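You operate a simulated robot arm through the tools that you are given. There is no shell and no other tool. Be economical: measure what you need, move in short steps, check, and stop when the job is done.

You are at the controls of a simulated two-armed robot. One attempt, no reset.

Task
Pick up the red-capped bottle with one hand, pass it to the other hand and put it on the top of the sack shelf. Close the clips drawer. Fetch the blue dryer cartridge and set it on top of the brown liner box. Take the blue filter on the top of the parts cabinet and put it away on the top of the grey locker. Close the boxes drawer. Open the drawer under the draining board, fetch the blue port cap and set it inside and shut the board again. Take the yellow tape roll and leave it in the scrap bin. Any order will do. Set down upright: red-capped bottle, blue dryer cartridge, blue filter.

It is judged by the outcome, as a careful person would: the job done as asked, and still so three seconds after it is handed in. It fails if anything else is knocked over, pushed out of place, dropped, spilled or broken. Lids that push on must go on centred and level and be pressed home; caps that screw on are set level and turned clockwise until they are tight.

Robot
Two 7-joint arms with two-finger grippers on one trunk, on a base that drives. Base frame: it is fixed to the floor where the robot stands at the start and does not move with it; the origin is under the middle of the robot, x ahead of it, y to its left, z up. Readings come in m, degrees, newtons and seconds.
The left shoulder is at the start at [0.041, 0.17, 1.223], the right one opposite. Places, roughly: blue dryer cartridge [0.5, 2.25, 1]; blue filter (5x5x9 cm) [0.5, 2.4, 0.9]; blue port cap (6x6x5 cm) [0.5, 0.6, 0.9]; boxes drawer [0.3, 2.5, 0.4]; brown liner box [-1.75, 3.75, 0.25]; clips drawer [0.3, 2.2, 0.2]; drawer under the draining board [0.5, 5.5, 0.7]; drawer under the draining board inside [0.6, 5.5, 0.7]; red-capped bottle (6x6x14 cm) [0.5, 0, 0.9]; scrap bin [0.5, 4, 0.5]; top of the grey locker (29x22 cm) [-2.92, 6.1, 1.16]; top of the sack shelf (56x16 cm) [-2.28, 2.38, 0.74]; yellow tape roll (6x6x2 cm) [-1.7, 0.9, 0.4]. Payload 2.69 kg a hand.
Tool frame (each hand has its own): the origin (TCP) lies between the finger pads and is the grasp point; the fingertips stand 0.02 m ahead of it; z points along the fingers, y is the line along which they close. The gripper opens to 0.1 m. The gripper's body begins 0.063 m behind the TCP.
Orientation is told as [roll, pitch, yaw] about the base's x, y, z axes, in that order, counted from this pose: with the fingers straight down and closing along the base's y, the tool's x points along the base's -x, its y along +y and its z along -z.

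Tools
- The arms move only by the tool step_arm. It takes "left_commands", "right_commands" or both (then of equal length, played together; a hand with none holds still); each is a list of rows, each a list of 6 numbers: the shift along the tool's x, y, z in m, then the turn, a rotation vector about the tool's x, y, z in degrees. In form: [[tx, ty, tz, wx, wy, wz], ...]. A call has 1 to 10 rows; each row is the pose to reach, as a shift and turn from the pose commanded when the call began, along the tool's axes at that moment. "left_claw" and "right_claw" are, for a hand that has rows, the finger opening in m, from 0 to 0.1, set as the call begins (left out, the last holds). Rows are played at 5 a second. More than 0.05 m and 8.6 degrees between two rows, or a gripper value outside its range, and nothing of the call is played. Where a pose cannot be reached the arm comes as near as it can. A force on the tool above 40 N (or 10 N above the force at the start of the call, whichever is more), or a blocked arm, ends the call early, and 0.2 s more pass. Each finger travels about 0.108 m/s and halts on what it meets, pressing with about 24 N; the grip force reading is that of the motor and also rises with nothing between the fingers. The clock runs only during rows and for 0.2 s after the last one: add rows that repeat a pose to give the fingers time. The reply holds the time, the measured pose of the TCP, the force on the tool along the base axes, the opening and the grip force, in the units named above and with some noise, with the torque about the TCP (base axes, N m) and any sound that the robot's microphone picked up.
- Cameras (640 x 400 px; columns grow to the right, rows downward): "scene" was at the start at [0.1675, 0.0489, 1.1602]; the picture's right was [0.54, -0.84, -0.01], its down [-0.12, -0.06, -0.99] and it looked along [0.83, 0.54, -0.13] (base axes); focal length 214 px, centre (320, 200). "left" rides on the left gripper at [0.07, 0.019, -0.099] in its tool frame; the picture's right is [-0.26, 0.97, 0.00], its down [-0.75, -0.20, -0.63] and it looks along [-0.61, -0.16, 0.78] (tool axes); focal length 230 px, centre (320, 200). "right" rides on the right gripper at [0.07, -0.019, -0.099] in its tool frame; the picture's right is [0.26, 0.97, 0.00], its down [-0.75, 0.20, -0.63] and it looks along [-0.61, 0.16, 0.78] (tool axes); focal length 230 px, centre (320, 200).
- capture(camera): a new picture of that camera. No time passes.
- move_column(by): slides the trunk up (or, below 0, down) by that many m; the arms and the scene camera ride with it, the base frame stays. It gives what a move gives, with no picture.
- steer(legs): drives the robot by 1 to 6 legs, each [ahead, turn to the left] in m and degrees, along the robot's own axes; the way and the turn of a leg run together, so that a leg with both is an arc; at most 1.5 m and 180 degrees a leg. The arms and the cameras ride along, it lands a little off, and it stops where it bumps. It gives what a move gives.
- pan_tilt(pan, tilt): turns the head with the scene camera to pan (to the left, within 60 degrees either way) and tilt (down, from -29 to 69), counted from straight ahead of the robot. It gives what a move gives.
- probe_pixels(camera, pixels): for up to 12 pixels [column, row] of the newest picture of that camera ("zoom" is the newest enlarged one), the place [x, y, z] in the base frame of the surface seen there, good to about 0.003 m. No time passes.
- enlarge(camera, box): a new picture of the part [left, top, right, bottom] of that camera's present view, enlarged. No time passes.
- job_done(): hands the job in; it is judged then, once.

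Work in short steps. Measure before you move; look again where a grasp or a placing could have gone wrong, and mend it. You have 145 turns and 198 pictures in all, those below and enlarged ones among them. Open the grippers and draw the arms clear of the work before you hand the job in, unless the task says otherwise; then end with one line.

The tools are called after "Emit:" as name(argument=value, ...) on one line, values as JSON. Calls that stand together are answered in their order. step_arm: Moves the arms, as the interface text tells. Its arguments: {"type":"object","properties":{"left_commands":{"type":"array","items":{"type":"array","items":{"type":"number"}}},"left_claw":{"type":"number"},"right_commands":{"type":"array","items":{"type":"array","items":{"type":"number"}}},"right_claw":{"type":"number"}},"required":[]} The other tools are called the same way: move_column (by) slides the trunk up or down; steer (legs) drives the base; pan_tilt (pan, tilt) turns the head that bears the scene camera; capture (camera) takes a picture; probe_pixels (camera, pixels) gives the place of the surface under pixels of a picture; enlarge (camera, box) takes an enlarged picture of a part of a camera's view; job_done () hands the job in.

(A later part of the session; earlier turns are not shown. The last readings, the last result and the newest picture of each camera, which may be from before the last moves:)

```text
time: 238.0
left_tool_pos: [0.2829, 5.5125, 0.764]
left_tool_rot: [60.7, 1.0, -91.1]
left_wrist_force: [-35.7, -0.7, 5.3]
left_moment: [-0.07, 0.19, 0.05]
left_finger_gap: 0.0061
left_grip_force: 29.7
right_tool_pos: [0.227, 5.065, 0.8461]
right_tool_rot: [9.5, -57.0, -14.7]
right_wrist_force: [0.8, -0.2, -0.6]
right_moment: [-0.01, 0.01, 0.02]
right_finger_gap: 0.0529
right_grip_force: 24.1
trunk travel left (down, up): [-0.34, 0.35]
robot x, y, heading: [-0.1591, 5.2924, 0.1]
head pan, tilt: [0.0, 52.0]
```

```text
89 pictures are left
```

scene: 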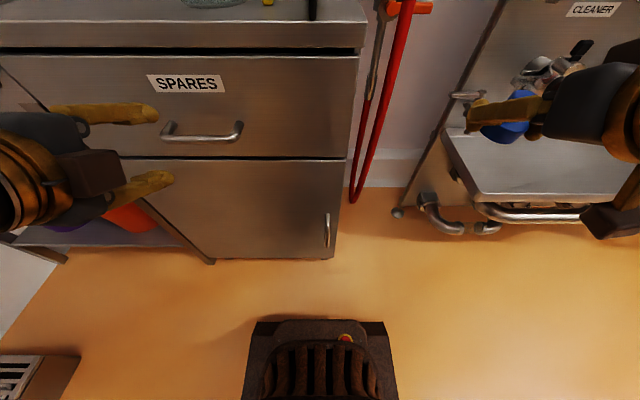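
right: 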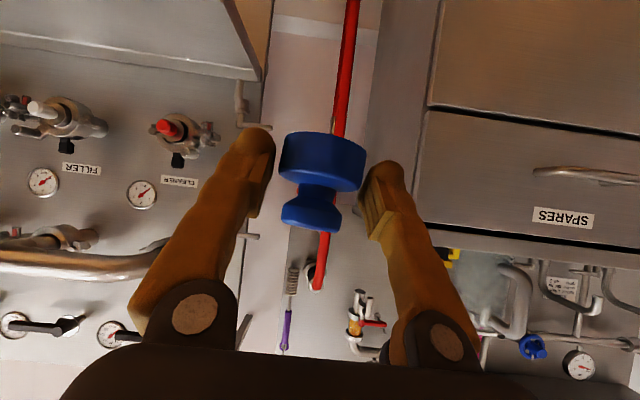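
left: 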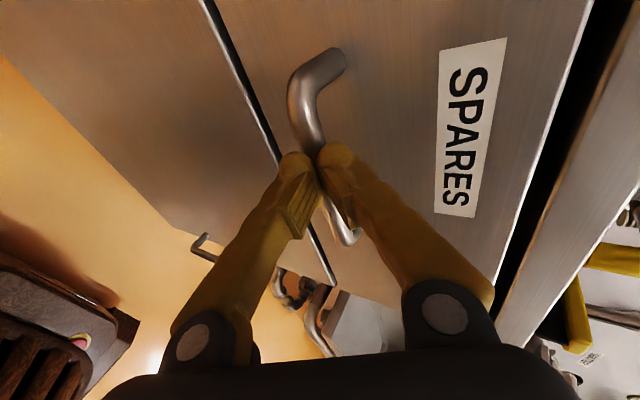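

The grip fell 13 mm short and pinched only the bar's edge. I reopen, drive 2 cm forward and close again.

Emit:
step_arm(left_commands=[[0, 0, -0.006, 0, 0, 0], [0, 0, -0.006, 0, 0, 0], [0, 0, -0.006, 0, 0, 0]], left_claw=0.06)

Emit:
steer(legs=[[0.022, 0]])

Emit:
capture(camera="left")

```text
time: 238.8
left_tool_pos: [0.2833, 5.513, 0.7671]
left_tool_rot: [60.8, 0.8, -91.2]
left_wrist_force: [-0.6, -0.3, 1.4]
left_moment: [0.0, 0.0, 0.02]
left_finger_gap: 0.0599
left_grip_force: 0.1
right_tool_pos: [0.2291, 5.0668, 0.8455]
right_tool_rot: [9.5, -56.8, -14.6]
right_wrist_force: [0.2, -1.3, 0.0]
right_moment: [0.01, 0.03, 0.02]
right_finger_gap: 0.0528
right_grip_force: 23.4
trunk travel left (down, up): [-0.34, 0.35]
robot x, y, heading: [-0.1582, 5.2874, 0.2]
head pan, tilt: [0.0, 52.0]
```

```text
time: 239.6
left_tool_pos: [0.3059, 5.5124, 0.7682]
left_tool_rot: [61.0, 0.8, -91.2]
left_wrist_force: [0.3, 0.3, 0.6]
left_moment: [0.0, 0.03, -0.06]
left_finger_gap: 0.0599
left_grip_force: 0.1
right_tool_pos: [0.2524, 5.0664, 0.8441]
right_tool_rot: [9.4, -56.7, -14.7]
right_wrist_force: [-0.1, -0.4, 0.1]
right_moment: [0.0, -0.03, -0.01]
right_finger_gap: 0.0527
right_grip_force: 24.0
trunk travel left (down, up): [-0.34, 0.35]
robot x, y, heading: [-0.1336, 5.2926, -0.0]
head pan, tilt: [0.0, 52.0]
```

```text
88 pictures are left
```

left: 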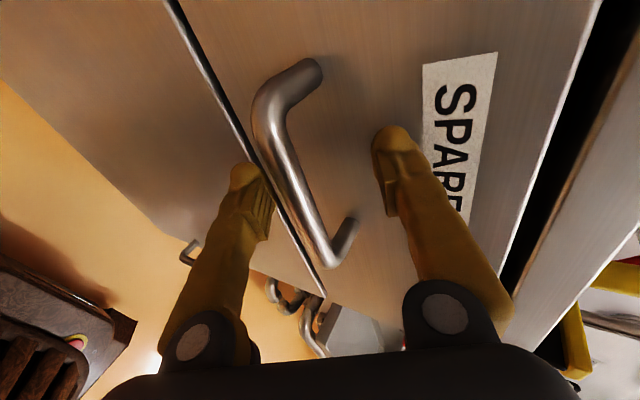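

The bar now lies between the fingers but 1 cm toward the lower one. I shift down 1.1 cm and close.

Emit:
step_arm(left_commands=[[0, -0.011, 0.001, 0, 0, 0], [0, -0.011, 0.001, 0, 0, 0]])

Emit:
step_arm(left_commands=[[0, 0, 0, 0, 0, 0], [0, 0, 0, 0, 0, 0], [0, 0, 0, 0, 0, 0], [0, 0, 0, 0, 0, 0]], left_claw=0)

```text
time: 240.2
left_tool_pos: [0.2898, 5.5151, 0.7648]
left_tool_rot: [61.9, 0.7, -90.5]
left_wrist_force: [0.2, -0.3, -1.0]
left_moment: [-0.02, 0.0, 0.0]
left_finger_gap: 0.0599
left_grip_force: 0.1
right_tool_pos: [0.2567, 5.0673, 0.8539]
right_tool_rot: [11.7, -60.1, -16.7]
right_wrist_force: [0.3, 0.6, -0.4]
right_moment: [-0.01, 0.02, -0.02]
right_finger_gap: 0.0526
right_grip_force: 23.6
trunk travel left (down, up): [-0.34, 0.35]
robot x, y, heading: [-0.1348, 5.2916, 0.4]
head pan, tilt: [0.0, 52.0]
```

```text
time: 241.1
left_tool_pos: [0.2739, 5.5177, 0.7698]
left_tool_rot: [62.1, 0.7, -90.0]
left_wrist_force: [0.4, -0.2, -0.3]
left_moment: [0.02, -0.03, -0.02]
left_finger_gap: 0.0
left_grip_force: 29.1
right_tool_pos: [0.2614, 5.0664, 0.8627]
right_tool_rot: [14.1, -63.5, -19.1]
right_wrist_force: [0.4, -0.6, -1.3]
right_moment: [0.03, 0.01, -0.02]
right_finger_gap: 0.0528
right_grip_force: 24.0
trunk travel left (down, up): [-0.34, 0.35]
robot x, y, heading: [-0.1406, 5.2936, 0.0]
head pan, tilt: [0.0, 52.0]
stopped in row 4 (left hand): the force on the tool passed its limit at 48 N (the readings are from after the stop); the commanded pose is now the measured one
```

Both arms creep whenever the head is tilted to 52, while they tracked perfectly at 35–42. I set tilt 42, reopen the left hand and check the poses.

Emit:
pan_tilt(pan=0, tilt=42)

Emit:
step_arm(left_commands=[[0, 0, -0.02, 0, 0, 0], [0, 0, -0.02, 0, 0, 0], [0, 0, -0.02, 0, 0, 0]], left_claw=0.06)

Emit:
capture(camera="scene")

```text
time: 241.8
left_tool_pos: [0.2734, 5.5183, 0.7692]
left_tool_rot: [62.1, 0.8, -90.1]
left_wrist_force: [0.3, 0.4, -0.7]
left_moment: [-0.02, 0.02, 0.01]
left_finger_gap: 0.0
left_grip_force: 29.2
right_tool_pos: [0.2598, 5.0679, 0.8626]
right_tool_rot: [14.3, -63.4, -19.2]
right_wrist_force: [0.3, 1.1, 0.2]
right_moment: [-0.01, 0.0, -0.02]
right_finger_gap: 0.0527
right_grip_force: 24.3
trunk travel left (down, up): [-0.34, 0.35]
robot x, y, heading: [-0.1332, 5.2941, 0.1]
head pan, tilt: [0.0, 42.0]
```

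```text
time: 242.6
left_tool_pos: [0.2561, 5.5191, 0.7785]
left_tool_rot: [62.1, 0.7, -90.0]
left_wrist_force: [0.1, -0.6, 0.7]
left_moment: [-0.04, -0.01, 0.0]
left_finger_gap: 0.0599
left_grip_force: 0.1
right_tool_pos: [0.2596, 5.068, 0.8624]
right_tool_rot: [14.1, -63.4, -19.2]
right_wrist_force: [-0.3, -1.0, -0.1]
right_moment: [-0.01, -0.01, -0.04]
right_finger_gap: 0.0526
right_grip_force: 23.7
trunk travel left (down, up): [-0.34, 0.35]
robot x, y, heading: [-0.1341, 5.2921, -0.2]
head pan, tilt: [0.0, 42.0]
```

```text
87 pictures are left
```

scene: 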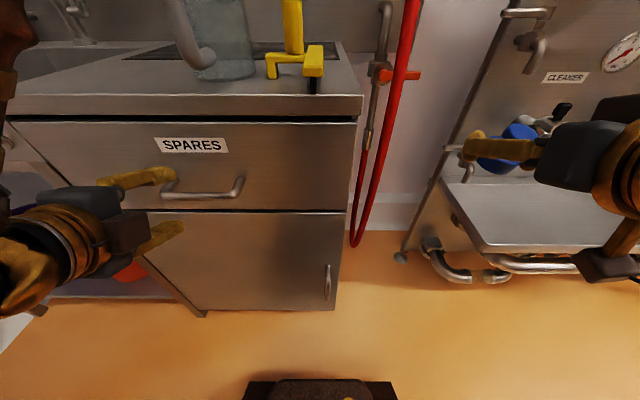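

The left hand is now 5 cm before the bar. I advance 0.05 m and close again.

Emit:
step_arm(left_commands=[[0, 0.001, 0.025, 0, 0, 0], [0, 0.0026, 0.05, 0, 0, 0], [0, 0.0026, 0.05, 0, 0, 0]])

Emit:
step_arm(left_commands=[[0, 0, 0, 0, 0, 0], [0, 0, 0, 0, 0, 0], [0, 0, 0, 0, 0, 0], [0, 0, 0, 0, 0, 0]], left_claw=0)

Emit:
capture(camera="left")

```text
time: 243.4
left_tool_pos: [0.3021, 5.5206, 0.7596]
left_tool_rot: [62.1, 0.6, -89.8]
left_wrist_force: [0.4, 0.7, 0.1]
left_moment: [-0.01, -0.05, -0.04]
left_finger_gap: 0.0601
left_grip_force: 0.1
right_tool_pos: [0.2599, 5.0672, 0.8621]
right_tool_rot: [14.0, -63.4, -19.2]
right_wrist_force: [0.4, 0.4, 0.2]
right_moment: [0.02, 0.0, -0.01]
right_finger_gap: 0.0528
right_grip_force: 24.0
trunk travel left (down, up): [-0.34, 0.35]
robot x, y, heading: [-0.1367, 5.2931, 0.1]
head pan, tilt: [0.0, 42.0]
```

```text
time: 244.4
left_tool_pos: [0.2832, 5.521, 0.7538]
left_tool_rot: [60.6, 0.0, -89.6]
left_wrist_force: [-1.4, -8.4, -63.7]
left_moment: [-0.16, 0.1, 0.21]
left_finger_gap: 0.0089
left_grip_force: 36.3
right_tool_pos: [0.2647, 5.0694, 0.8716]
right_tool_rot: [17.4, -66.7, -22.3]
right_wrist_force: [0.4, -0.4, -0.2]
right_moment: [-0.03, -0.01, -0.02]
right_finger_gap: 0.0527
right_grip_force: 24.1
trunk travel left (down, up): [-0.34, 0.35]
robot x, y, heading: [-0.1369, 5.288, 0.1]
head pan, tilt: [0.0, 42.0]
stopped in row 4 (left hand): the force on the tool passed its limit at 41 N (the readings are from after the stop); the commanded pose is now the measured one
```

```text
86 pictures are left
```

left: 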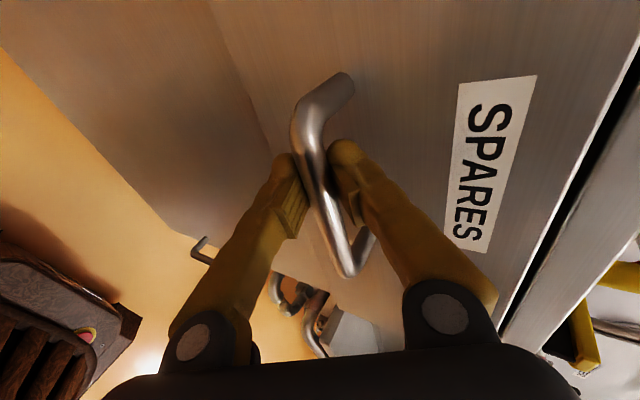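

The bar is now between the pads (gap 0.009). I test the pull by backing up 6 cm.

Emit:
steer(legs=[[-0.06, 0]])

Emit:
capture(camera="scene")

```text
time: 245.3
left_tool_pos: [0.216, 5.5213, 0.7547]
left_tool_rot: [59.5, -0.3, -89.1]
left_wrist_force: [-4.7, -8.8, -80.3]
left_moment: [0.21, 0.09, -0.02]
left_finger_gap: 0.0117
left_grip_force: 38.8
right_tool_pos: [0.2322, 5.0715, 0.8889]
right_tool_rot: [27.5, -72.8, -32.2]
right_wrist_force: [-1.0, -0.4, -0.8]
right_moment: [-0.03, 0.01, -0.02]
right_finger_gap: 0.0527
right_grip_force: 23.9
trunk travel left (down, up): [-0.34, 0.35]
robot x, y, heading: [-0.1707, 5.2913, 0.0]
head pan, tilt: [0.0, 42.0]
stopped in leg 1: the force on the tool passed its limit at 78 N (the readings are from after the stop); the commanded pose is now the measured one
```

```text
85 pictures are left
```

scene: 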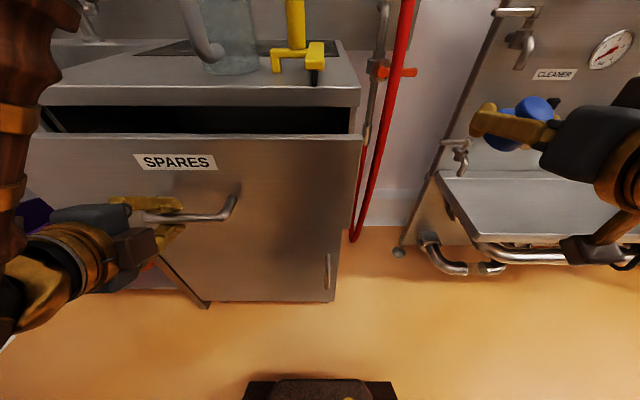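

The drawer slid about 7 cm, but the left hand strains upward with 80 N. I lower the trunk 1.5 cm to relieve it.

Emit:
move_column(by=-0.015)

Emit:
step_arm(right_commands=[[0, -0.02, 0.02, 0, 0, 0], [0, -0.04, 0.04, 0, 0, 0], [0, -0.06, 0.06, 0, 0, 0]])

```text
time: 246.0
left_tool_pos: [0.2249, 5.5227, 0.7533]
left_tool_rot: [62.3, 0.5, -89.1]
left_wrist_force: [0.9, -11.9, 16.9]
left_moment: [0.08, -0.05, -0.32]
left_finger_gap: 0.0081
left_grip_force: 36.1
right_tool_pos: [0.2301, 5.0679, 0.8746]
right_tool_rot: [28.0, -72.6, -32.6]
right_wrist_force: [-0.5, -0.2, 0.0]
right_moment: [-0.03, 0.03, 0.01]
right_finger_gap: 0.0528
right_grip_force: 23.7
trunk travel left (down, up): [-0.325, 0.365]
robot x, y, heading: [-0.1702, 5.2907, 0.2]
head pan, tilt: [0.0, 42.0]
```

```text
time: 246.8
left_tool_pos: [0.2246, 5.5237, 0.7521]
left_tool_rot: [62.2, 0.3, -89.1]
left_wrist_force: [1.5, 4.1, 34.9]
left_moment: [0.27, -0.09, -0.01]
left_finger_gap: 0.0078
left_grip_force: 35.7
right_tool_pos: [0.2668, 5.0057, 0.8466]
right_tool_rot: [23.5, -70.6, -28.2]
right_wrist_force: [-0.3, 0.3, -0.1]
right_moment: [0.01, -0.02, 0.01]
right_finger_gap: 0.0527
right_grip_force: 23.9
trunk travel left (down, up): [-0.325, 0.365]
robot x, y, heading: [-0.1704, 5.2915, -0.0]
head pan, tilt: [0.0, 42.0]
```

The strain is relieved. I continue the pull, backing up 0.14 m.

Emit:
move_column(by=0.004)

Emit:
steer(legs=[[-0.14, 0]])

Emit:
capture(camera="scene")

```text
time: 247.3
left_tool_pos: [0.2225, 5.5232, 0.7527]
left_tool_rot: [61.3, 0.1, -89.1]
left_wrist_force: [0.6, 6.1, 6.7]
left_moment: [0.47, 0.03, 0.44]
left_finger_gap: 0.0072
left_grip_force: 35.6
right_tool_pos: [0.2688, 5.0059, 0.849]
right_tool_rot: [23.2, -70.5, -28.0]
right_wrist_force: [-0.8, 0.4, -1.1]
right_moment: [0.02, 0.02, 0.01]
right_finger_gap: 0.0525
right_grip_force: 23.7
trunk travel left (down, up): [-0.329, 0.361]
robot x, y, heading: [-0.1733, 5.2932, 0.1]
head pan, tilt: [0.0, 42.0]
```

```text
time: 248.6
left_tool_pos: [0.0828, 5.5244, 0.7526]
left_tool_rot: [61.4, 0.3, -89.1]
left_wrist_force: [-1.3, 9.6, -8.3]
left_moment: [0.26, -0.05, -0.19]
left_finger_gap: 0.007
left_grip_force: 35.4
right_tool_pos: [0.128, 5.0077, 0.849]
right_tool_rot: [23.1, -70.6, -27.9]
right_wrist_force: [0.5, -0.7, -0.1]
right_moment: [0.0, -0.03, 0.0]
right_finger_gap: 0.0522
right_grip_force: 23.8
trunk travel left (down, up): [-0.329, 0.361]
robot x, y, heading: [-0.3084, 5.295, 0.2]
head pan, tilt: [0.0, 42.0]
```

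```text
84 pictures are left
```

scene: 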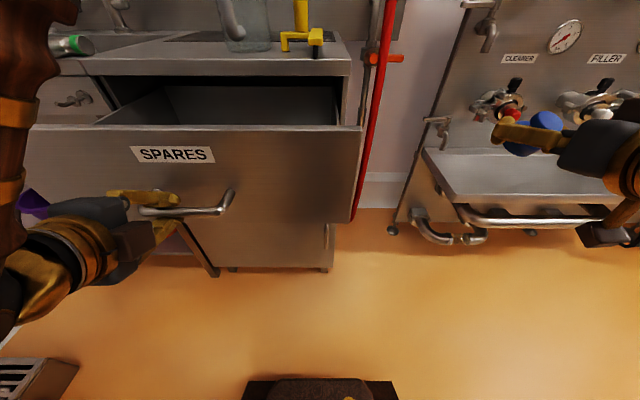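

The drawer is open about 22 cm and empty. For the hand to fit over its front I pull another 0.1 m.

Emit:
steer(legs=[[-0.1, 0]])

Emit:
capture(camera="scene")

Emit:
capture(camera="right")

```text
time: 249.4
left_tool_pos: [0.0245, 5.5236, 0.7549]
left_tool_rot: [60.3, -0.6, -88.6]
left_wrist_force: [-3.6, -1.7, -79.2]
left_moment: [0.48, 0.02, 0.46]
left_finger_gap: 0.0108
left_grip_force: 37.6
right_tool_pos: [0.0764, 5.0079, 0.8706]
right_tool_rot: [27.4, -73.0, -32.1]
right_wrist_force: [-0.4, 0.4, -1.1]
right_moment: [0.01, 0.0, 0.0]
right_finger_gap: 0.0527
right_grip_force: 24.4
trunk travel left (down, up): [-0.329, 0.361]
robot x, y, heading: [-0.319, 5.2943, 0.1]
head pan, tilt: [0.0, 42.0]
stopped in leg 1: the force on the tool passed its limit at 42 N (the readings are from after the stop); the commanded pose is now the measured one
```

```text
83 pictures are left
```

scene: 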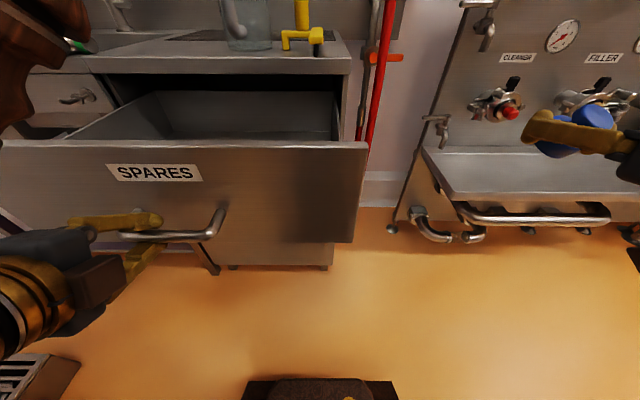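

```text
82 pictures are left
```

right: 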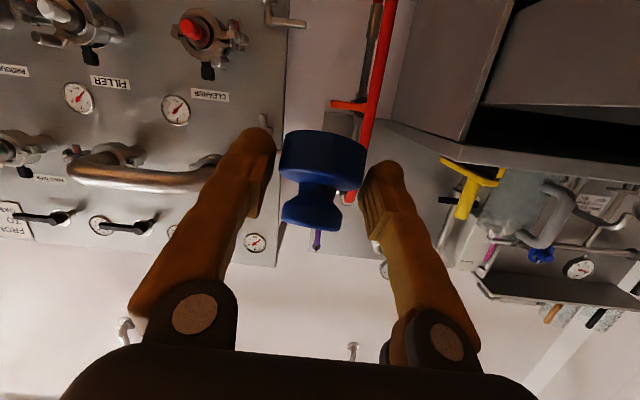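

The arms moved the drawer to about 0.28 m open. I release the handle and draw the left hand back and aside.

Emit:
step_arm(left_commands=[[0, 0, 0, 0, 0, 0], [0, 0, 0, 0, 0, 0], [0, 0, 0, 0, 0, 0], [0, 0, -0.04, 0, 0, 0], [0, 0, -0.08, 0, 0, 0], [0.03, 0, -0.1, 0, 0, 0], [0.06, 0, -0.1, 0, 0, 0]], left_claw=0.07)

Emit:
capture(camera="scene")

```text
time: 251.0
left_tool_pos: [-0.0309, 5.5536, 0.77]
left_tool_rot: [61.1, 0.2, -88.4]
left_wrist_force: [0.4, 0.1, -0.1]
left_moment: [-0.02, 0.02, 0.0]
left_finger_gap: 0.0697
left_grip_force: 0.2
left hand out of reach, approached as far as the arm can: row 5, 6, 7
right_tool_pos: [0.0759, 5.0051, 0.8721]
right_tool_rot: [28.0, -73.0, -32.7]
right_wrist_force: [-0.3, -1.4, -0.2]
right_moment: [-0.04, 0.0, 0.0]
right_finger_gap: 0.0528
right_grip_force: 24.4
trunk travel left (down, up): [-0.329, 0.361]
robot x, y, heading: [-0.3181, 5.2885, 0.1]
head pan, tilt: [0.0, 42.0]
```

```text
81 pictures are left
```

scene: 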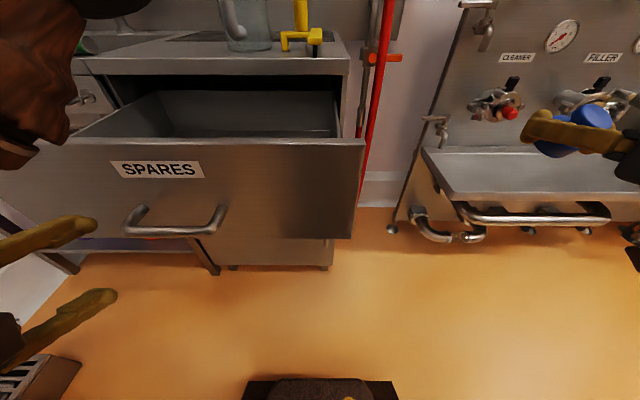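

The handle is free. I probe the drawer's inside and edges.

Emit:
probe_pixels(camera="scene", pixels=[[200, 142], [350, 145], [250, 120], [200, 125], [250, 100], [330, 125], [160, 110], [230, 135], [345, 90], [200, 68], [100, 130]])

Emit:
move_column(by=0.12)

Emit:
capture(camera="scene")

Emit:
probe_pixels(camera="scene", pixels=[[200, 170], [200, 190], [250, 150], [250, 180], [320, 170], [150, 170], [250, 210]])

```text
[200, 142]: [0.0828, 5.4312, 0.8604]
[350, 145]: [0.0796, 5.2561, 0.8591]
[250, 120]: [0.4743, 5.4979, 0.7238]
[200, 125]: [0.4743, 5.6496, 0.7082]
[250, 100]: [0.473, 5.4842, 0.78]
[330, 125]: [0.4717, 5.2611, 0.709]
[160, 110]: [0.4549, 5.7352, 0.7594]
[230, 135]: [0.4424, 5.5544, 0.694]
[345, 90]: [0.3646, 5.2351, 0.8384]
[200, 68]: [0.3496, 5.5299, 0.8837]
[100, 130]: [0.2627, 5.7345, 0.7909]
```

```text
time: 252.5
left_tool_pos: [-0.0309, 5.5547, 0.8902]
left_tool_rot: [60.8, 0.4, -88.2]
left_wrist_force: [0.2, 0.4, -0.2]
left_moment: [0.0, 0.01, 0.01]
left_finger_gap: 0.0699
left_grip_force: 0.1
right_tool_pos: [0.0782, 5.0062, 0.9925]
right_tool_rot: [28.1, -73.0, -32.7]
right_wrist_force: [0.3, 0.7, -0.6]
right_moment: [0.05, 0.0, 0.0]
right_finger_gap: 0.0523
right_grip_force: 24.0
trunk travel left (down, up): [-0.449, 0.241]
robot x, y, heading: [-0.3199, 5.2952, 0.0]
head pan, tilt: [0.0, 42.0]
```

```text
80 pictures are left
```

scene: 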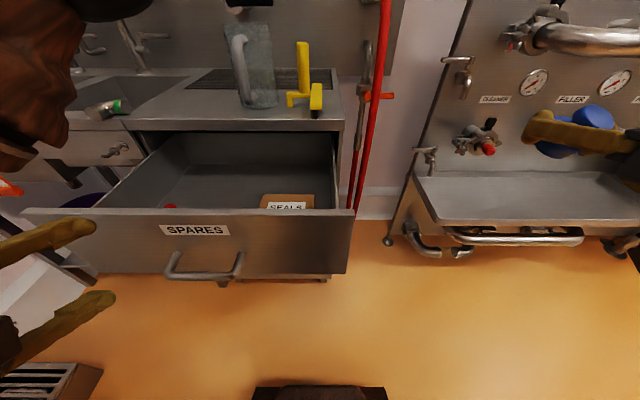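

```text
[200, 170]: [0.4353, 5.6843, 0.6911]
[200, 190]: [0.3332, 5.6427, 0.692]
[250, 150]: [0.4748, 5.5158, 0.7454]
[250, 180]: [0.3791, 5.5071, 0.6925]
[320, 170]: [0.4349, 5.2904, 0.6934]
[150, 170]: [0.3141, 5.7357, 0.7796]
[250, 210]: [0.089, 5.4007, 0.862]
```

The drawer floor is at z 0.692 and a SEALS box sits at its right front. I probe it, raise the left hand clear, then drive 0.12 m forward.

Emit:
probe_pixels(camera="scene", pixels=[[290, 198], [265, 198], [312, 198], [290, 206], [170, 206], [240, 195]])

Emit:
step_arm(left_commands=[[0, 0.035, -0.02, 0, 0, 0], [0, 0.07, -0.04, 0, 0, 0], [0, 0.105, -0.058, 0, 0, 0], [0, 0.105, -0.058, 0, 0, 0]])

Emit:
steer(legs=[[0.12, 0]])

Emit:
capture(camera="scene")

```text
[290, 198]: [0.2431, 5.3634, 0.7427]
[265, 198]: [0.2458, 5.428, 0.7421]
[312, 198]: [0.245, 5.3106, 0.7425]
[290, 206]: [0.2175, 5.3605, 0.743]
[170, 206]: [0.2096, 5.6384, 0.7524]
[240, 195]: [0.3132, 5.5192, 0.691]
```

```text
time: 253.5
left_tool_pos: [0.0251, 5.5691, 0.9241]
left_tool_rot: [62.1, -0.1, -88.9]
left_wrist_force: [0.4, -0.6, -0.2]
left_moment: [0.02, -0.01, -0.02]
left_finger_gap: 0.0702
left_grip_force: 0.1
left hand out of reach, approached as far as the arm can: row 1, 2, 3, 4
right_tool_pos: [0.077, 5.0054, 0.992]
right_tool_rot: [28.1, -73.0, -32.8]
right_wrist_force: [0.2, -0.8, 0.4]
right_moment: [-0.01, 0.02, 0.01]
right_finger_gap: 0.0526
right_grip_force: 24.2
trunk travel left (down, up): [-0.449, 0.241]
robot x, y, heading: [-0.3177, 5.2901, 0.1]
head pan, tilt: [0.0, 42.0]
```

```text
time: 254.7
left_tool_pos: [0.1481, 5.5674, 0.9229]
left_tool_rot: [62.1, -0.2, -89.0]
left_wrist_force: [0.2, -0.5, 0.8]
left_moment: [-0.01, 0.02, 0.01]
left_finger_gap: 0.07
left_grip_force: 0.0
right_tool_pos: [0.2025, 5.0059, 0.9913]
right_tool_rot: [27.9, -73.0, -32.6]
right_wrist_force: [0.5, -0.2, -0.8]
right_moment: [-0.03, 0.03, -0.02]
right_finger_gap: 0.0525
right_grip_force: 23.8
trunk travel left (down, up): [-0.449, 0.241]
robot x, y, heading: [-0.1946, 5.2958, 0.0]
head pan, tilt: [0.0, 42.0]
```

```text
79 pictures are left
```

scene: 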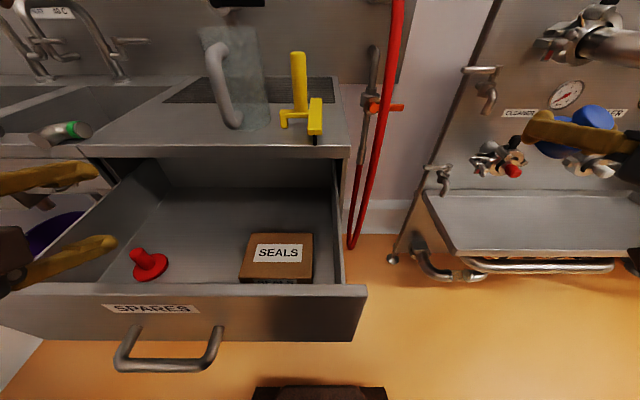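

There is a clear spot in the drawer around (0.25, 5.53), between the red cap and the SEALS box. I move the left hand aside and swing the right hand with the port cap level over the drawer.

Emit:
step_arm(left_commands=[[0.03, 0, 0, 0, 0, 0], [0.06, 0, 0, 0, 0, 0], [0.09, 0, 0, 0, 0, 0], [0.12, 0, 0, 0, 0, 0], [0.15, 0, 0, 0, 0, 0], [0.18, 0, 0, 0, 0, 0], [0.18, 0, 0, 0, 0, 0], [0.18, 0, 0, 0, 0, 0]])

Emit:
step_arm(right_commands=[[0.009, 0.0386, -0.008, -4.55, 3.8, -3.7], [0.018, 0.077, -0.016, -9.1, 7.6, -7.35], [0.027, 0.116, -0.024, -13.65, 11.4, -11], [0.036, 0.1545, -0.032, -18.2, 15.25, -14.7], [0.045, 0.193, -0.04, -22.75, 19.1, -18.4], [0.054, 0.232, -0.048, -27.3, 22.9, -22], [0.063, 0.27, -0.056, -31.85, 26.7, -25.7], [0.0725, 0.309, -0.0645, -36.4, 30.5, -29.4], [0.0725, 0.309, -0.0645, -36.4, 30.5, -29.4]])

Emit:
capture(camera="scene")

Emit:
capture(camera="right")

```text
time: 256.5
left_tool_pos: [0.1286, 5.7485, 0.9262]
left_tool_rot: [62.1, 0.1, -88.3]
left_wrist_force: [0.8, 0.1, -0.7]
left_moment: [0.01, 0.03, 0.0]
left_finger_gap: 0.0699
left_grip_force: 0.0
left hand out of reach, approached as far as the arm can: row 1
right_tool_pos: [0.1957, 5.0043, 1.0008]
right_tool_rot: [33.5, -75.5, -38.0]
right_wrist_force: [-0.4, -0.1, -1.4]
right_moment: [0.02, -0.02, 0.02]
right_finger_gap: 0.0527
right_grip_force: 24.2
trunk travel left (down, up): [-0.449, 0.241]
robot x, y, heading: [-0.1971, 5.2933, 0.2]
head pan, tilt: [0.0, 42.0]
```

```text
time: 258.7
left_tool_pos: [0.1057, 5.757, 0.9222]
left_tool_rot: [59.8, 1.3, -86.4]
left_wrist_force: [-0.7, 0.5, -0.9]
left_moment: [0.02, -0.06, -0.03]
left_finger_gap: 0.07
left_grip_force: 0.1
right_tool_pos: [0.1582, 5.2882, 1.0052]
right_tool_rot: [-3.4, -49.0, 35.6]
right_wrist_force: [0.0, 0.3, -0.5]
right_moment: [-0.04, -0.02, -0.01]
right_finger_gap: 0.0526
right_grip_force: 24.0
right hand out of reach, approached as far as the arm can: row 1, 2, 3, 4, 5, 6
trunk travel left (down, up): [-0.449, 0.241]
robot x, y, heading: [-0.196, 5.2908, 0.0]
head pan, tilt: [0.0, 42.0]
stopped in row 9 (right hand): the arm was blocked; the commanded pose is now the measured one
```

```text
78 pictures are left
```

scene: 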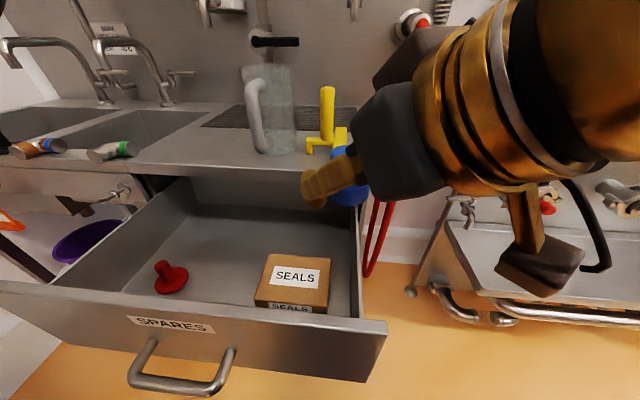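

```text
77 pictures are left
```

right: 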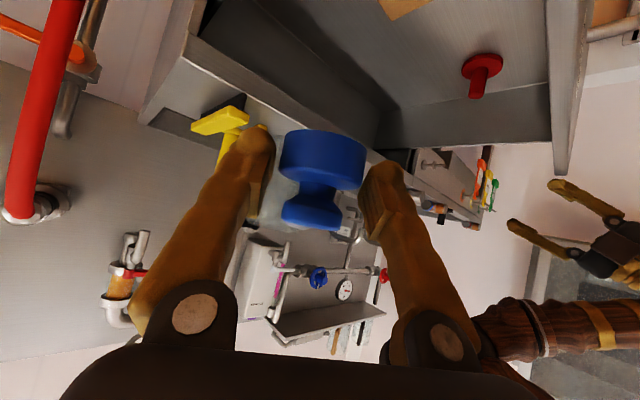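

The right hand is level but folded close to the head again. I extend it forward-left over the clear spot in the drawer.

Emit:
step_arm(right_commands=[[-0.013, 0.0255, 0.038, 0, 0, 0], [-0.026, 0.051, 0.076, 0, 0, 0], [-0.039, 0.0765, 0.114, 0, 0, 0], [-0.052, 0.102, 0.152, 0, 0, 0], [-0.065, 0.1275, 0.19, 0, 0, 0], [-0.065, 0.1275, 0.19, 0, 0, 0]])

Emit:
capture(camera="scene")

Emit:
capture(camera="right")

```text
time: 260.1
left_tool_pos: [0.1074, 5.7567, 0.9228]
left_tool_rot: [59.8, 1.3, -86.5]
left_wrist_force: [0.4, -0.7, -0.1]
left_moment: [0.02, -0.02, 0.02]
left_finger_gap: 0.0702
left_grip_force: 0.2
right_tool_pos: [0.2282, 5.5154, 0.931]
right_tool_rot: [-0.1, -49.3, 34.6]
right_wrist_force: [-0.6, 0.3, -0.7]
right_moment: [0.01, 0.0, -0.01]
right_finger_gap: 0.0524
right_grip_force: 23.9
trunk travel left (down, up): [-0.449, 0.241]
robot x, y, heading: [-0.1997, 5.2908, -0.1]
head pan, tilt: [0.0, 42.0]
```

```text
76 pictures are left
```

scene: 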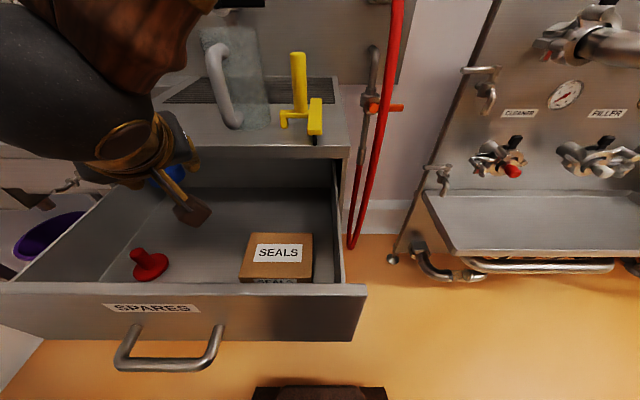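

```text
75 pictures are left
```

right: 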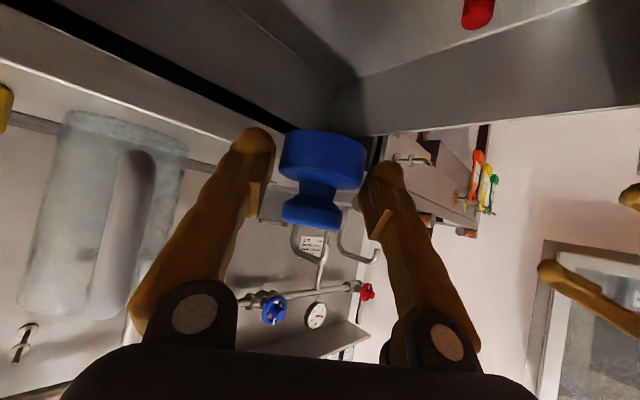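

The hand is well placed over the clear spot. I lower the cap into the drawer with the arm, shifting 3 cm deeper.

Emit:
step_arm(right_commands=[[-0.01, 0, 0.03, 0, 0, 0], [0.02, 0, 0.06, 0, 0, 0], [0.05, 0, 0.09, 0, 0, 0], [0.08, 0, 0.118, 0, 0, 0], [0.105, 0, 0.138, 0, 0, 0], [0.105, 0, 0.138, 0, 0, 0]])

Emit:
capture(camera="scene")

Emit:
capture(camera="right")

```text
time: 261.7
left_tool_pos: [0.0856, 5.7646, 0.9155]
left_tool_rot: [57.3, 2.1, -84.5]
left_wrist_force: [0.2, -0.5, -0.6]
left_moment: [-0.01, -0.02, -0.03]
left_finger_gap: 0.07
left_grip_force: 0.0
right_tool_pos: [0.2743, 5.4956, 0.7491]
right_tool_rot: [-5.6, -49.1, 36.5]
right_wrist_force: [-1.1, 0.5, -0.5]
right_moment: [0.0, -0.02, -0.01]
right_finger_gap: 0.0527
right_grip_force: 24.2
trunk travel left (down, up): [-0.449, 0.241]
robot x, y, heading: [-0.1981, 5.2936, 0.2]
head pan, tilt: [0.0, 42.0]
stopped in row 6 (right hand): the arm was blocked; the commanded pose is now the measured one
```

```text
74 pictures are left
```

scene: 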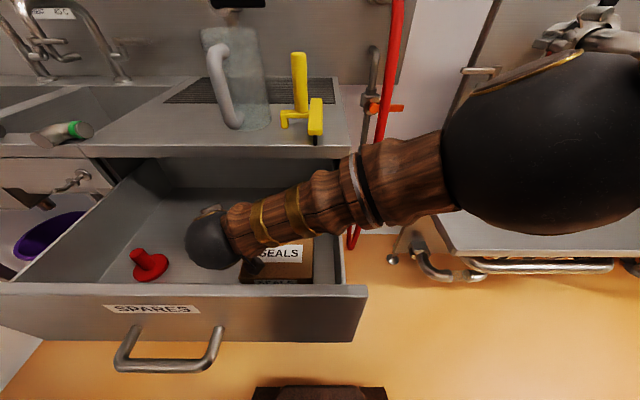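

```text
73 pictures are left
```

right: 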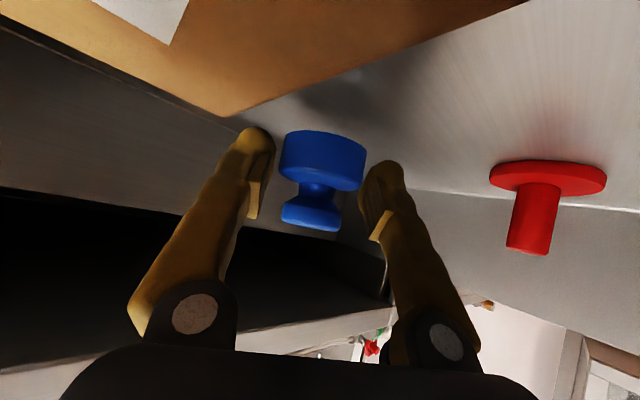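

The cap hangs about 3 cm above the drawer floor in the clear spot. I open the right hand to let it down there.

Emit:
step_arm(right_commands=[[0, 0, 0, 0, 0, 0], [0, 0, 0, 0, 0, 0], [0, 0, 0, 0, 0, 0]], right_claw=0.085)

Emit:
capture(camera="right")

```text
time: 262.5
left_tool_pos: [0.087, 5.7629, 0.9154]
left_tool_rot: [57.4, 2.2, -84.6]
left_wrist_force: [0.9, 0.5, 0.6]
left_moment: [0.02, -0.02, -0.02]
left_finger_gap: 0.0699
left_grip_force: 0.0
right_tool_pos: [0.276, 5.4951, 0.7488]
right_tool_rot: [-5.6, -49.1, 36.3]
right_wrist_force: [0.0, 0.6, -0.3]
right_moment: [-0.01, 0.01, 0.02]
right_finger_gap: 0.0851
right_grip_force: 0.0
trunk travel left (down, up): [-0.449, 0.241]
robot x, y, heading: [-0.198, 5.2967, 0.2]
head pan, tilt: [0.0, 42.0]
```

```text
72 pictures are left
```

right: 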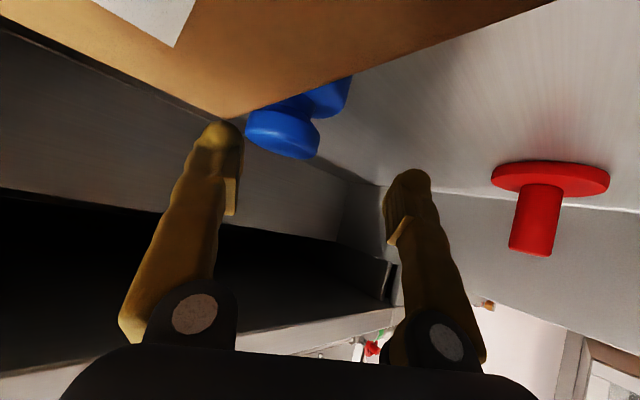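

The cap now rests inside the drawer on its side, clear of the edges. I lift the right hand out, check, and back the robot off.

Emit:
step_arm(right_commands=[[-0.035, 0, -0.03, 0, 0, 0], [-0.07, 0, -0.06, 0, 0, 0], [-0.105, 0, -0.09, 0, 0, 0], [-0.136, 0, -0.118, 0, 0, 0], [-0.136, -0.04, -0.13, 0, 0, 0], [-0.136, -0.08, -0.15, 0, 0, 0], [-0.136, -0.12, -0.165, 0, 0, 0], [-0.136, -0.16, -0.18, 0, 0, 0]])

Emit:
capture(camera="scene")

```text
time: 264.3
left_tool_pos: [0.0867, 5.7627, 0.918]
left_tool_rot: [57.4, 2.3, -84.5]
left_wrist_force: [-0.5, 0.5, -0.6]
left_moment: [0.0, -0.01, 0.0]
left_finger_gap: 0.0699
left_grip_force: 0.1
right_tool_pos: [0.3136, 5.3453, 0.9817]
right_tool_rot: [-5.6, -49.0, 36.4]
right_wrist_force: [0.2, 0.0, 0.3]
right_moment: [-0.02, -0.01, 0.02]
right_finger_gap: 0.085
right_grip_force: 0.1
trunk travel left (down, up): [-0.449, 0.241]
robot x, y, heading: [-0.1969, 5.289, 0.3]
head pan, tilt: [0.0, 42.0]
```

```text
71 pictures are left
```

scene: 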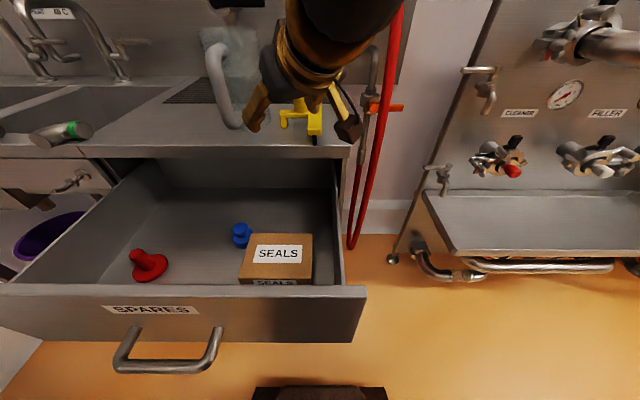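

The cap lies in the drawer below the rim. I back off 0.25 m, then close the left fingers and set them in front of the drawer face to push it shut.

Emit:
steer(legs=[[-0.25, 0]])

Emit:
step_arm(left_commands=[[-0.037, -0.0085, 0.023, 0, 0, 0], [-0.073, -0.017, 0.046, 0, 0, 0], [-0.11, -0.0255, 0.07, 0, 0, 0], [-0.147, -0.034, 0.093, 0, 0, 0], [-0.183, -0.0425, 0.116, 0, 0, 0], [-0.22, -0.051, 0.139, 0, 0, 0], [-0.22, -0.051, 0.139, 0, 0, 0]], left_claw=0)

Emit:
capture(camera="scene")

```text
time: 266.2
left_tool_pos: [-0.1677, 5.7621, 0.9175]
left_tool_rot: [57.4, 2.1, -84.7]
left_wrist_force: [-0.6, 0.2, -0.1]
left_moment: [0.03, 0.01, 0.02]
left_finger_gap: 0.0702
left_grip_force: 0.0
right_tool_pos: [0.0581, 5.346, 0.9811]
right_tool_rot: [-5.7, -49.0, 36.5]
right_wrist_force: [-0.5, 0.1, -0.2]
right_moment: [-0.01, -0.01, 0.0]
right_finger_gap: 0.0852
right_grip_force: 0.1
trunk travel left (down, up): [-0.449, 0.241]
robot x, y, heading: [-0.4521, 5.292, 0.2]
head pan, tilt: [0.0, 42.0]
```

```text
time: 267.8
left_tool_pos: [-0.0681, 5.5579, 0.7943]
left_tool_rot: [58.4, 2.2, -84.6]
left_wrist_force: [-0.8, -0.5, 0.4]
left_moment: [0.0, 0.02, 0.01]
left_finger_gap: 0.0
left_grip_force: 24.4
right_tool_pos: [0.0445, 5.3482, 0.9878]
right_tool_rot: [-6.6, -49.8, 37.1]
right_wrist_force: [0.0, 0.6, -0.4]
right_moment: [0.02, 0.03, 0.02]
right_finger_gap: 0.0851
right_grip_force: 0.1
trunk travel left (down, up): [-0.449, 0.241]
robot x, y, heading: [-0.4531, 5.2944, -0.1]
head pan, tilt: [0.0, 42.0]
```

```text
70 pictures are left
```

scene: 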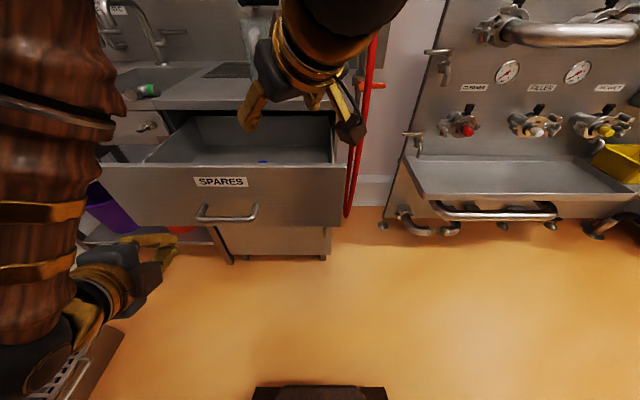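

The right hand would sweep over the board's items, so I pull it back to the right side; I also shift the left hand to y 5.61, z 0.82, clear of the handle.

Emit:
step_arm(left_commands=[[0.02, 0.01, -0.006, 0, 0, 0], [0.05, 0.02, -0.012, 0, 0, 0], [0.05, 0.02, -0.012, 0, 0, 0], [0.05, 0.02, -0.012, 0, 0, 0], [0.05, 0.02, -0.012, 0, 0, 0], [0.05, 0.02, -0.012, 0, 0, 0], [0.05, 0.02, -0.012, 0, 0, 0]], right_commands=[[0.032, -0.015, -0.027, 0, 0, 0], [0.064, -0.031, -0.053, 0, 0, 0], [0.096, -0.046, -0.08, 0, 0, 0], [0.127, -0.061, -0.107, 0, 0, 0], [0.159, -0.076, -0.134, 0, 0, 0], [0.191, -0.092, -0.16, 0, 0, 0], [0.223, -0.107, -0.187, 0, 0, 0]])

Emit:
capture(camera="scene")

```text
time: 269.4
left_tool_pos: [-0.0722, 5.6062, 0.8221]
left_tool_rot: [58.3, 2.3, -84.7]
left_wrist_force: [0.6, -0.3, -0.6]
left_moment: [0.05, 0.01, 0.06]
left_finger_gap: 0.0001
left_grip_force: 23.9
right_tool_pos: [-0.1103, 5.0925, 0.9184]
right_tool_rot: [-6.8, -50.0, 37.4]
right_wrist_force: [-0.4, 0.8, 0.2]
right_moment: [-0.02, -0.02, 0.03]
right_finger_gap: 0.0853
right_grip_force: 0.1
right hand out of reach, approached as far as the arm can: row 5, 6, 7
trunk travel left (down, up): [-0.449, 0.241]
robot x, y, heading: [-0.4536, 5.2922, -0.1]
head pan, tilt: [0.0, 42.0]
```

```text
69 pictures are left
```

scene: 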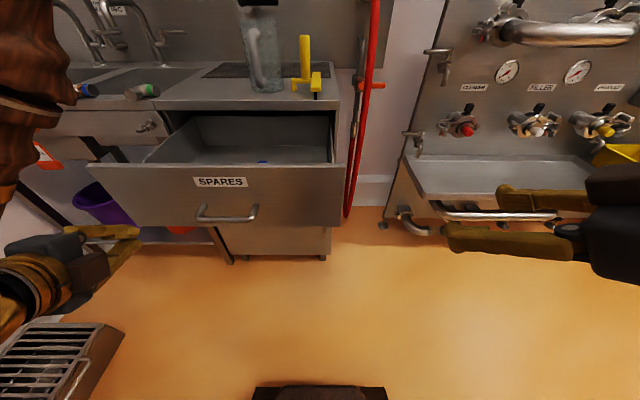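

Both hands are clear. I drive forward so the closed left fingers push the drawer shut.

Emit:
steer(legs=[[0.15, 0], [0.23, 0]])

Emit:
capture(camera="scene")

```text
time: 272.1
left_tool_pos: [0.3084, 5.6067, 0.8201]
left_tool_rot: [58.2, 2.2, -84.6]
left_wrist_force: [0.3, 0.5, 0.4]
left_moment: [0.02, 0.04, 0.0]
left_finger_gap: 0.0001
left_grip_force: 24.0
right_tool_pos: [0.2727, 5.094, 0.9192]
right_tool_rot: [-6.8, -49.8, 37.5]
right_wrist_force: [1.1, 0.3, -0.2]
right_moment: [0.03, 0.01, 0.0]
right_finger_gap: 0.085
right_grip_force: 0.1
trunk travel left (down, up): [-0.449, 0.241]
robot x, y, heading: [-0.0718, 5.2972, 0.2]
head pan, tilt: [0.0, 42.0]
```

```text
68 pictures are left
```

scene: 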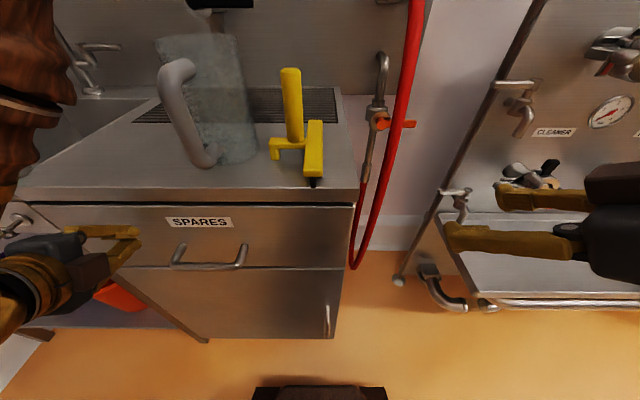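

The drawer is nearly shut (tip at x≈0.33 of 0.347). I push a little further and probe the face.

Emit:
steer(legs=[[0.035, 0]])

Emit:
capture(camera="scene")

Emit:
probe_pixels(camera="scene", pixels=[[290, 230], [150, 240], [220, 215], [290, 300], [340, 215]])

```text
time: 273.1
left_tool_pos: [0.2988, 5.6064, 0.8383]
left_tool_rot: [60.2, 2.3, -84.3]
left_wrist_force: [0.8, 0.1, 0.2]
left_moment: [0.0, 0.01, 0.01]
left_finger_gap: 0.0
left_grip_force: 24.0
right_tool_pos: [0.31, 5.0806, 0.9332]
right_tool_rot: [-20.3, -55.9, 47.8]
right_wrist_force: [-0.4, -0.6, 0.1]
right_moment: [0.0, -0.03, 0.02]
right_finger_gap: 0.085
right_grip_force: 0.1
trunk travel left (down, up): [-0.449, 0.241]
robot x, y, heading: [-0.0398, 5.2896, 0.3]
head pan, tilt: [0.0, 42.0]
stopped in leg 1: the force on the tool passed its limit at 80 N (the readings are from after the stop); the commanded pose is now the measured one
```

```text
67 pictures are left
```

scene: 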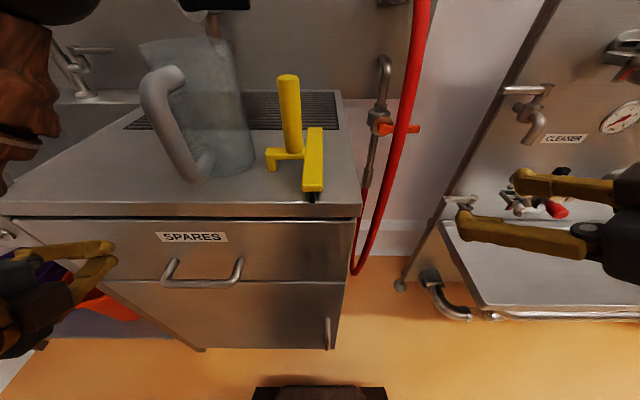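

```text
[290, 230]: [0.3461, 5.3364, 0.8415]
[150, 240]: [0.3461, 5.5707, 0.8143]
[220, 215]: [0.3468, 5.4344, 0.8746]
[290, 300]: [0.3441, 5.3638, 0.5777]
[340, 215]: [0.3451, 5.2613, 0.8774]
```

The SPARES drawer is flush with the cabinet (face x 0.346). I back off, restore both hands to a plain forward pose, and drive south along the aisle toward the parts cabinet.

Emit:
steer(legs=[[-0.24, 0]])

Emit:
step_arm(left_commands=[[0, 0, 0, 0, 0, -8.5], [0, 0, 0, 0, 0, -17], [0, 0, 0, 0, 0, -25.5], [0, 0, 0, 0, 0, -34], [0, 0, 0, 0, 0, -42.5], [0, 0, 0, 0, 0, -51], [0, 0, 0, 0, 0, -59.5], [0, 0, 0, 0, 0, -68], [0, 0, 0, 0, 0, -76.5], [0, 0, 0, 0, 0, -85]], right_commands=[[0.013, -0.0086, 0.0134, 3.7, 2.1, 5.4], [0.0256, -0.017, 0.027, 7.4, 4.2, 10.8], [0.038, -0.026, 0.04, 11.1, 6.3, 16.2], [0.051, -0.034, 0.0536, 14.8, 8.4, 21.6], [0.064, -0.043, 0.067, 18.5, 10.5, 27], [0.064, -0.043, 0.067, 18.5, 10.5, 27], [0.064, -0.043, 0.067, 18.5, 10.5, 27], [0.064, -0.043, 0.067, 18.5, 10.5, 27], [0.064, -0.043, 0.067, 18.5, 10.5, 27], [0.064, -0.043, 0.067, 18.5, 10.5, 27]])

Emit:
steer(legs=[[0, -90], [1.4, 0], [1.3, 0], [0, 65]])

Emit:
capture(camera="scene")

```text
time: 274.8
left_tool_pos: [0.0596, 5.6061, 0.8385]
left_tool_rot: [60.3, 2.1, -84.4]
left_wrist_force: [-0.1, 0.6, -0.3]
left_moment: [-0.04, 0.0, 0.0]
left_finger_gap: 0.0002
left_grip_force: 24.1
right_tool_pos: [0.0673, 5.0809, 0.9328]
right_tool_rot: [-20.2, -55.9, 47.7]
right_wrist_force: [-0.5, -0.3, 0.5]
right_moment: [0.0, 0.05, 0.0]
right_finger_gap: 0.0849
right_grip_force: 0.0
trunk travel left (down, up): [-0.449, 0.241]
robot x, y, heading: [-0.2809, 5.2887, -0.2]
head pan, tilt: [0.0, 42.0]
```

```text
time: 277.0
left_tool_pos: [0.047, 5.6063, 0.8445]
left_tool_rot: [12.7, -60.4, -7.9]
left_wrist_force: [-0.2, 0.5, 0.2]
left_moment: [0.0, -0.03, 0.02]
left_finger_gap: 0.0002
left_grip_force: 24.0
right_tool_pos: [0.107, 5.0408, 0.8606]
right_tool_rot: [0.0, -50.6, -0.2]
right_wrist_force: [-0.1, -0.3, -0.1]
right_moment: [-0.03, -0.04, 0.0]
right_finger_gap: 0.0849
right_grip_force: 0.1
trunk travel left (down, up): [-0.449, 0.241]
robot x, y, heading: [-0.2758, 5.2902, 0.3]
head pan, tilt: [0.0, 42.0]
```

```text
time: 297.0
left_tool_pos: [0.1174, 2.7165, 0.8429]
left_tool_rot: [13.1, -60.3, -35.7]
left_wrist_force: [-0.3, -0.7, -0.4]
left_moment: [0.0, -0.05, -0.01]
left_finger_gap: 0.0
left_grip_force: 24.2
right_tool_pos: [-0.0912, 2.189, 0.8598]
right_tool_rot: [-0.1, -50.9, -27.7]
right_wrist_force: [-0.2, -0.8, -0.6]
right_moment: [-0.01, -0.03, 0.0]
right_finger_gap: 0.0849
right_grip_force: 0.0
trunk travel left (down, up): [-0.449, 0.241]
robot x, y, heading: [-0.3215, 2.5809, -27.6]
head pan, tilt: [0.0, 42.0]
```

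```text
66 pictures are left
```

scene: 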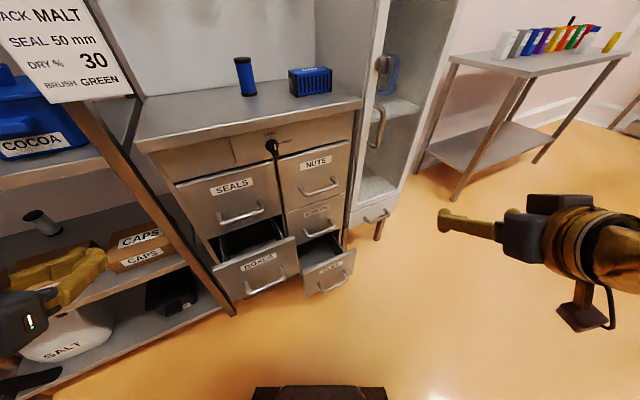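

The open BOXES (255,265) and CLIPS (328,270) drawers, the blue cylinder (243,75) and a blue ribbed block (310,80) are in view. I probe them all.

Emit:
probe_pixels(camera="scene", pixels=[[258, 265], [262, 288], [235, 260], [290, 262], [328, 270], [333, 285], [305, 275], [350, 265], [325, 185], [225, 190], [240, 210]])

Emit:
enlarge(camera="scene", box=[220, 40, 420, 165])

Emit:
probe_pixels(camera="zoom", pixels=[[75, 60], [75, 120], [55, 165], [290, 95], [290, 130], [230, 100], [350, 100], [290, 160], [520, 80], [545, 120], [525, 60], [525, 235]])

```text
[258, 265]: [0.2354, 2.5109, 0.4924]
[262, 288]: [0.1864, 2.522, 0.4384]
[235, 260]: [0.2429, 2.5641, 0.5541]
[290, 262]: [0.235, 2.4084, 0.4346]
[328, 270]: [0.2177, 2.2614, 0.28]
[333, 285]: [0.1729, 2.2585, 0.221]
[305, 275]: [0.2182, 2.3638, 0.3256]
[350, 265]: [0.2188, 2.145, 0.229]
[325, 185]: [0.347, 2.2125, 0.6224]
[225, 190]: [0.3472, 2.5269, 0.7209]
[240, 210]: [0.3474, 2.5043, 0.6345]
```

```text
3.20 times, centred on (320, 102) of scene
```

zoom: 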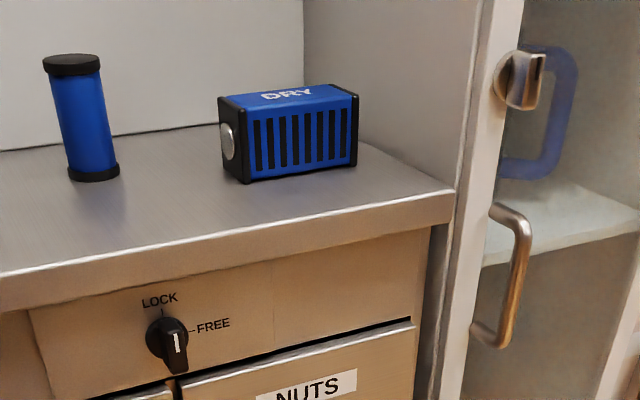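

```text
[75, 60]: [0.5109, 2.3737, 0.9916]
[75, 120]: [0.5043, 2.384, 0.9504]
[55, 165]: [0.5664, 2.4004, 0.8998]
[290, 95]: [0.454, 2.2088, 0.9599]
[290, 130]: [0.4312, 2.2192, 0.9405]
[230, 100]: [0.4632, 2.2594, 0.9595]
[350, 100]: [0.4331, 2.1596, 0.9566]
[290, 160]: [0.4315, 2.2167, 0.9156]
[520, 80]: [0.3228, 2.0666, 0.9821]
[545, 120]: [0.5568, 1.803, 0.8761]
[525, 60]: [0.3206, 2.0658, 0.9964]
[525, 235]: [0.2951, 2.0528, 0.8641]
```

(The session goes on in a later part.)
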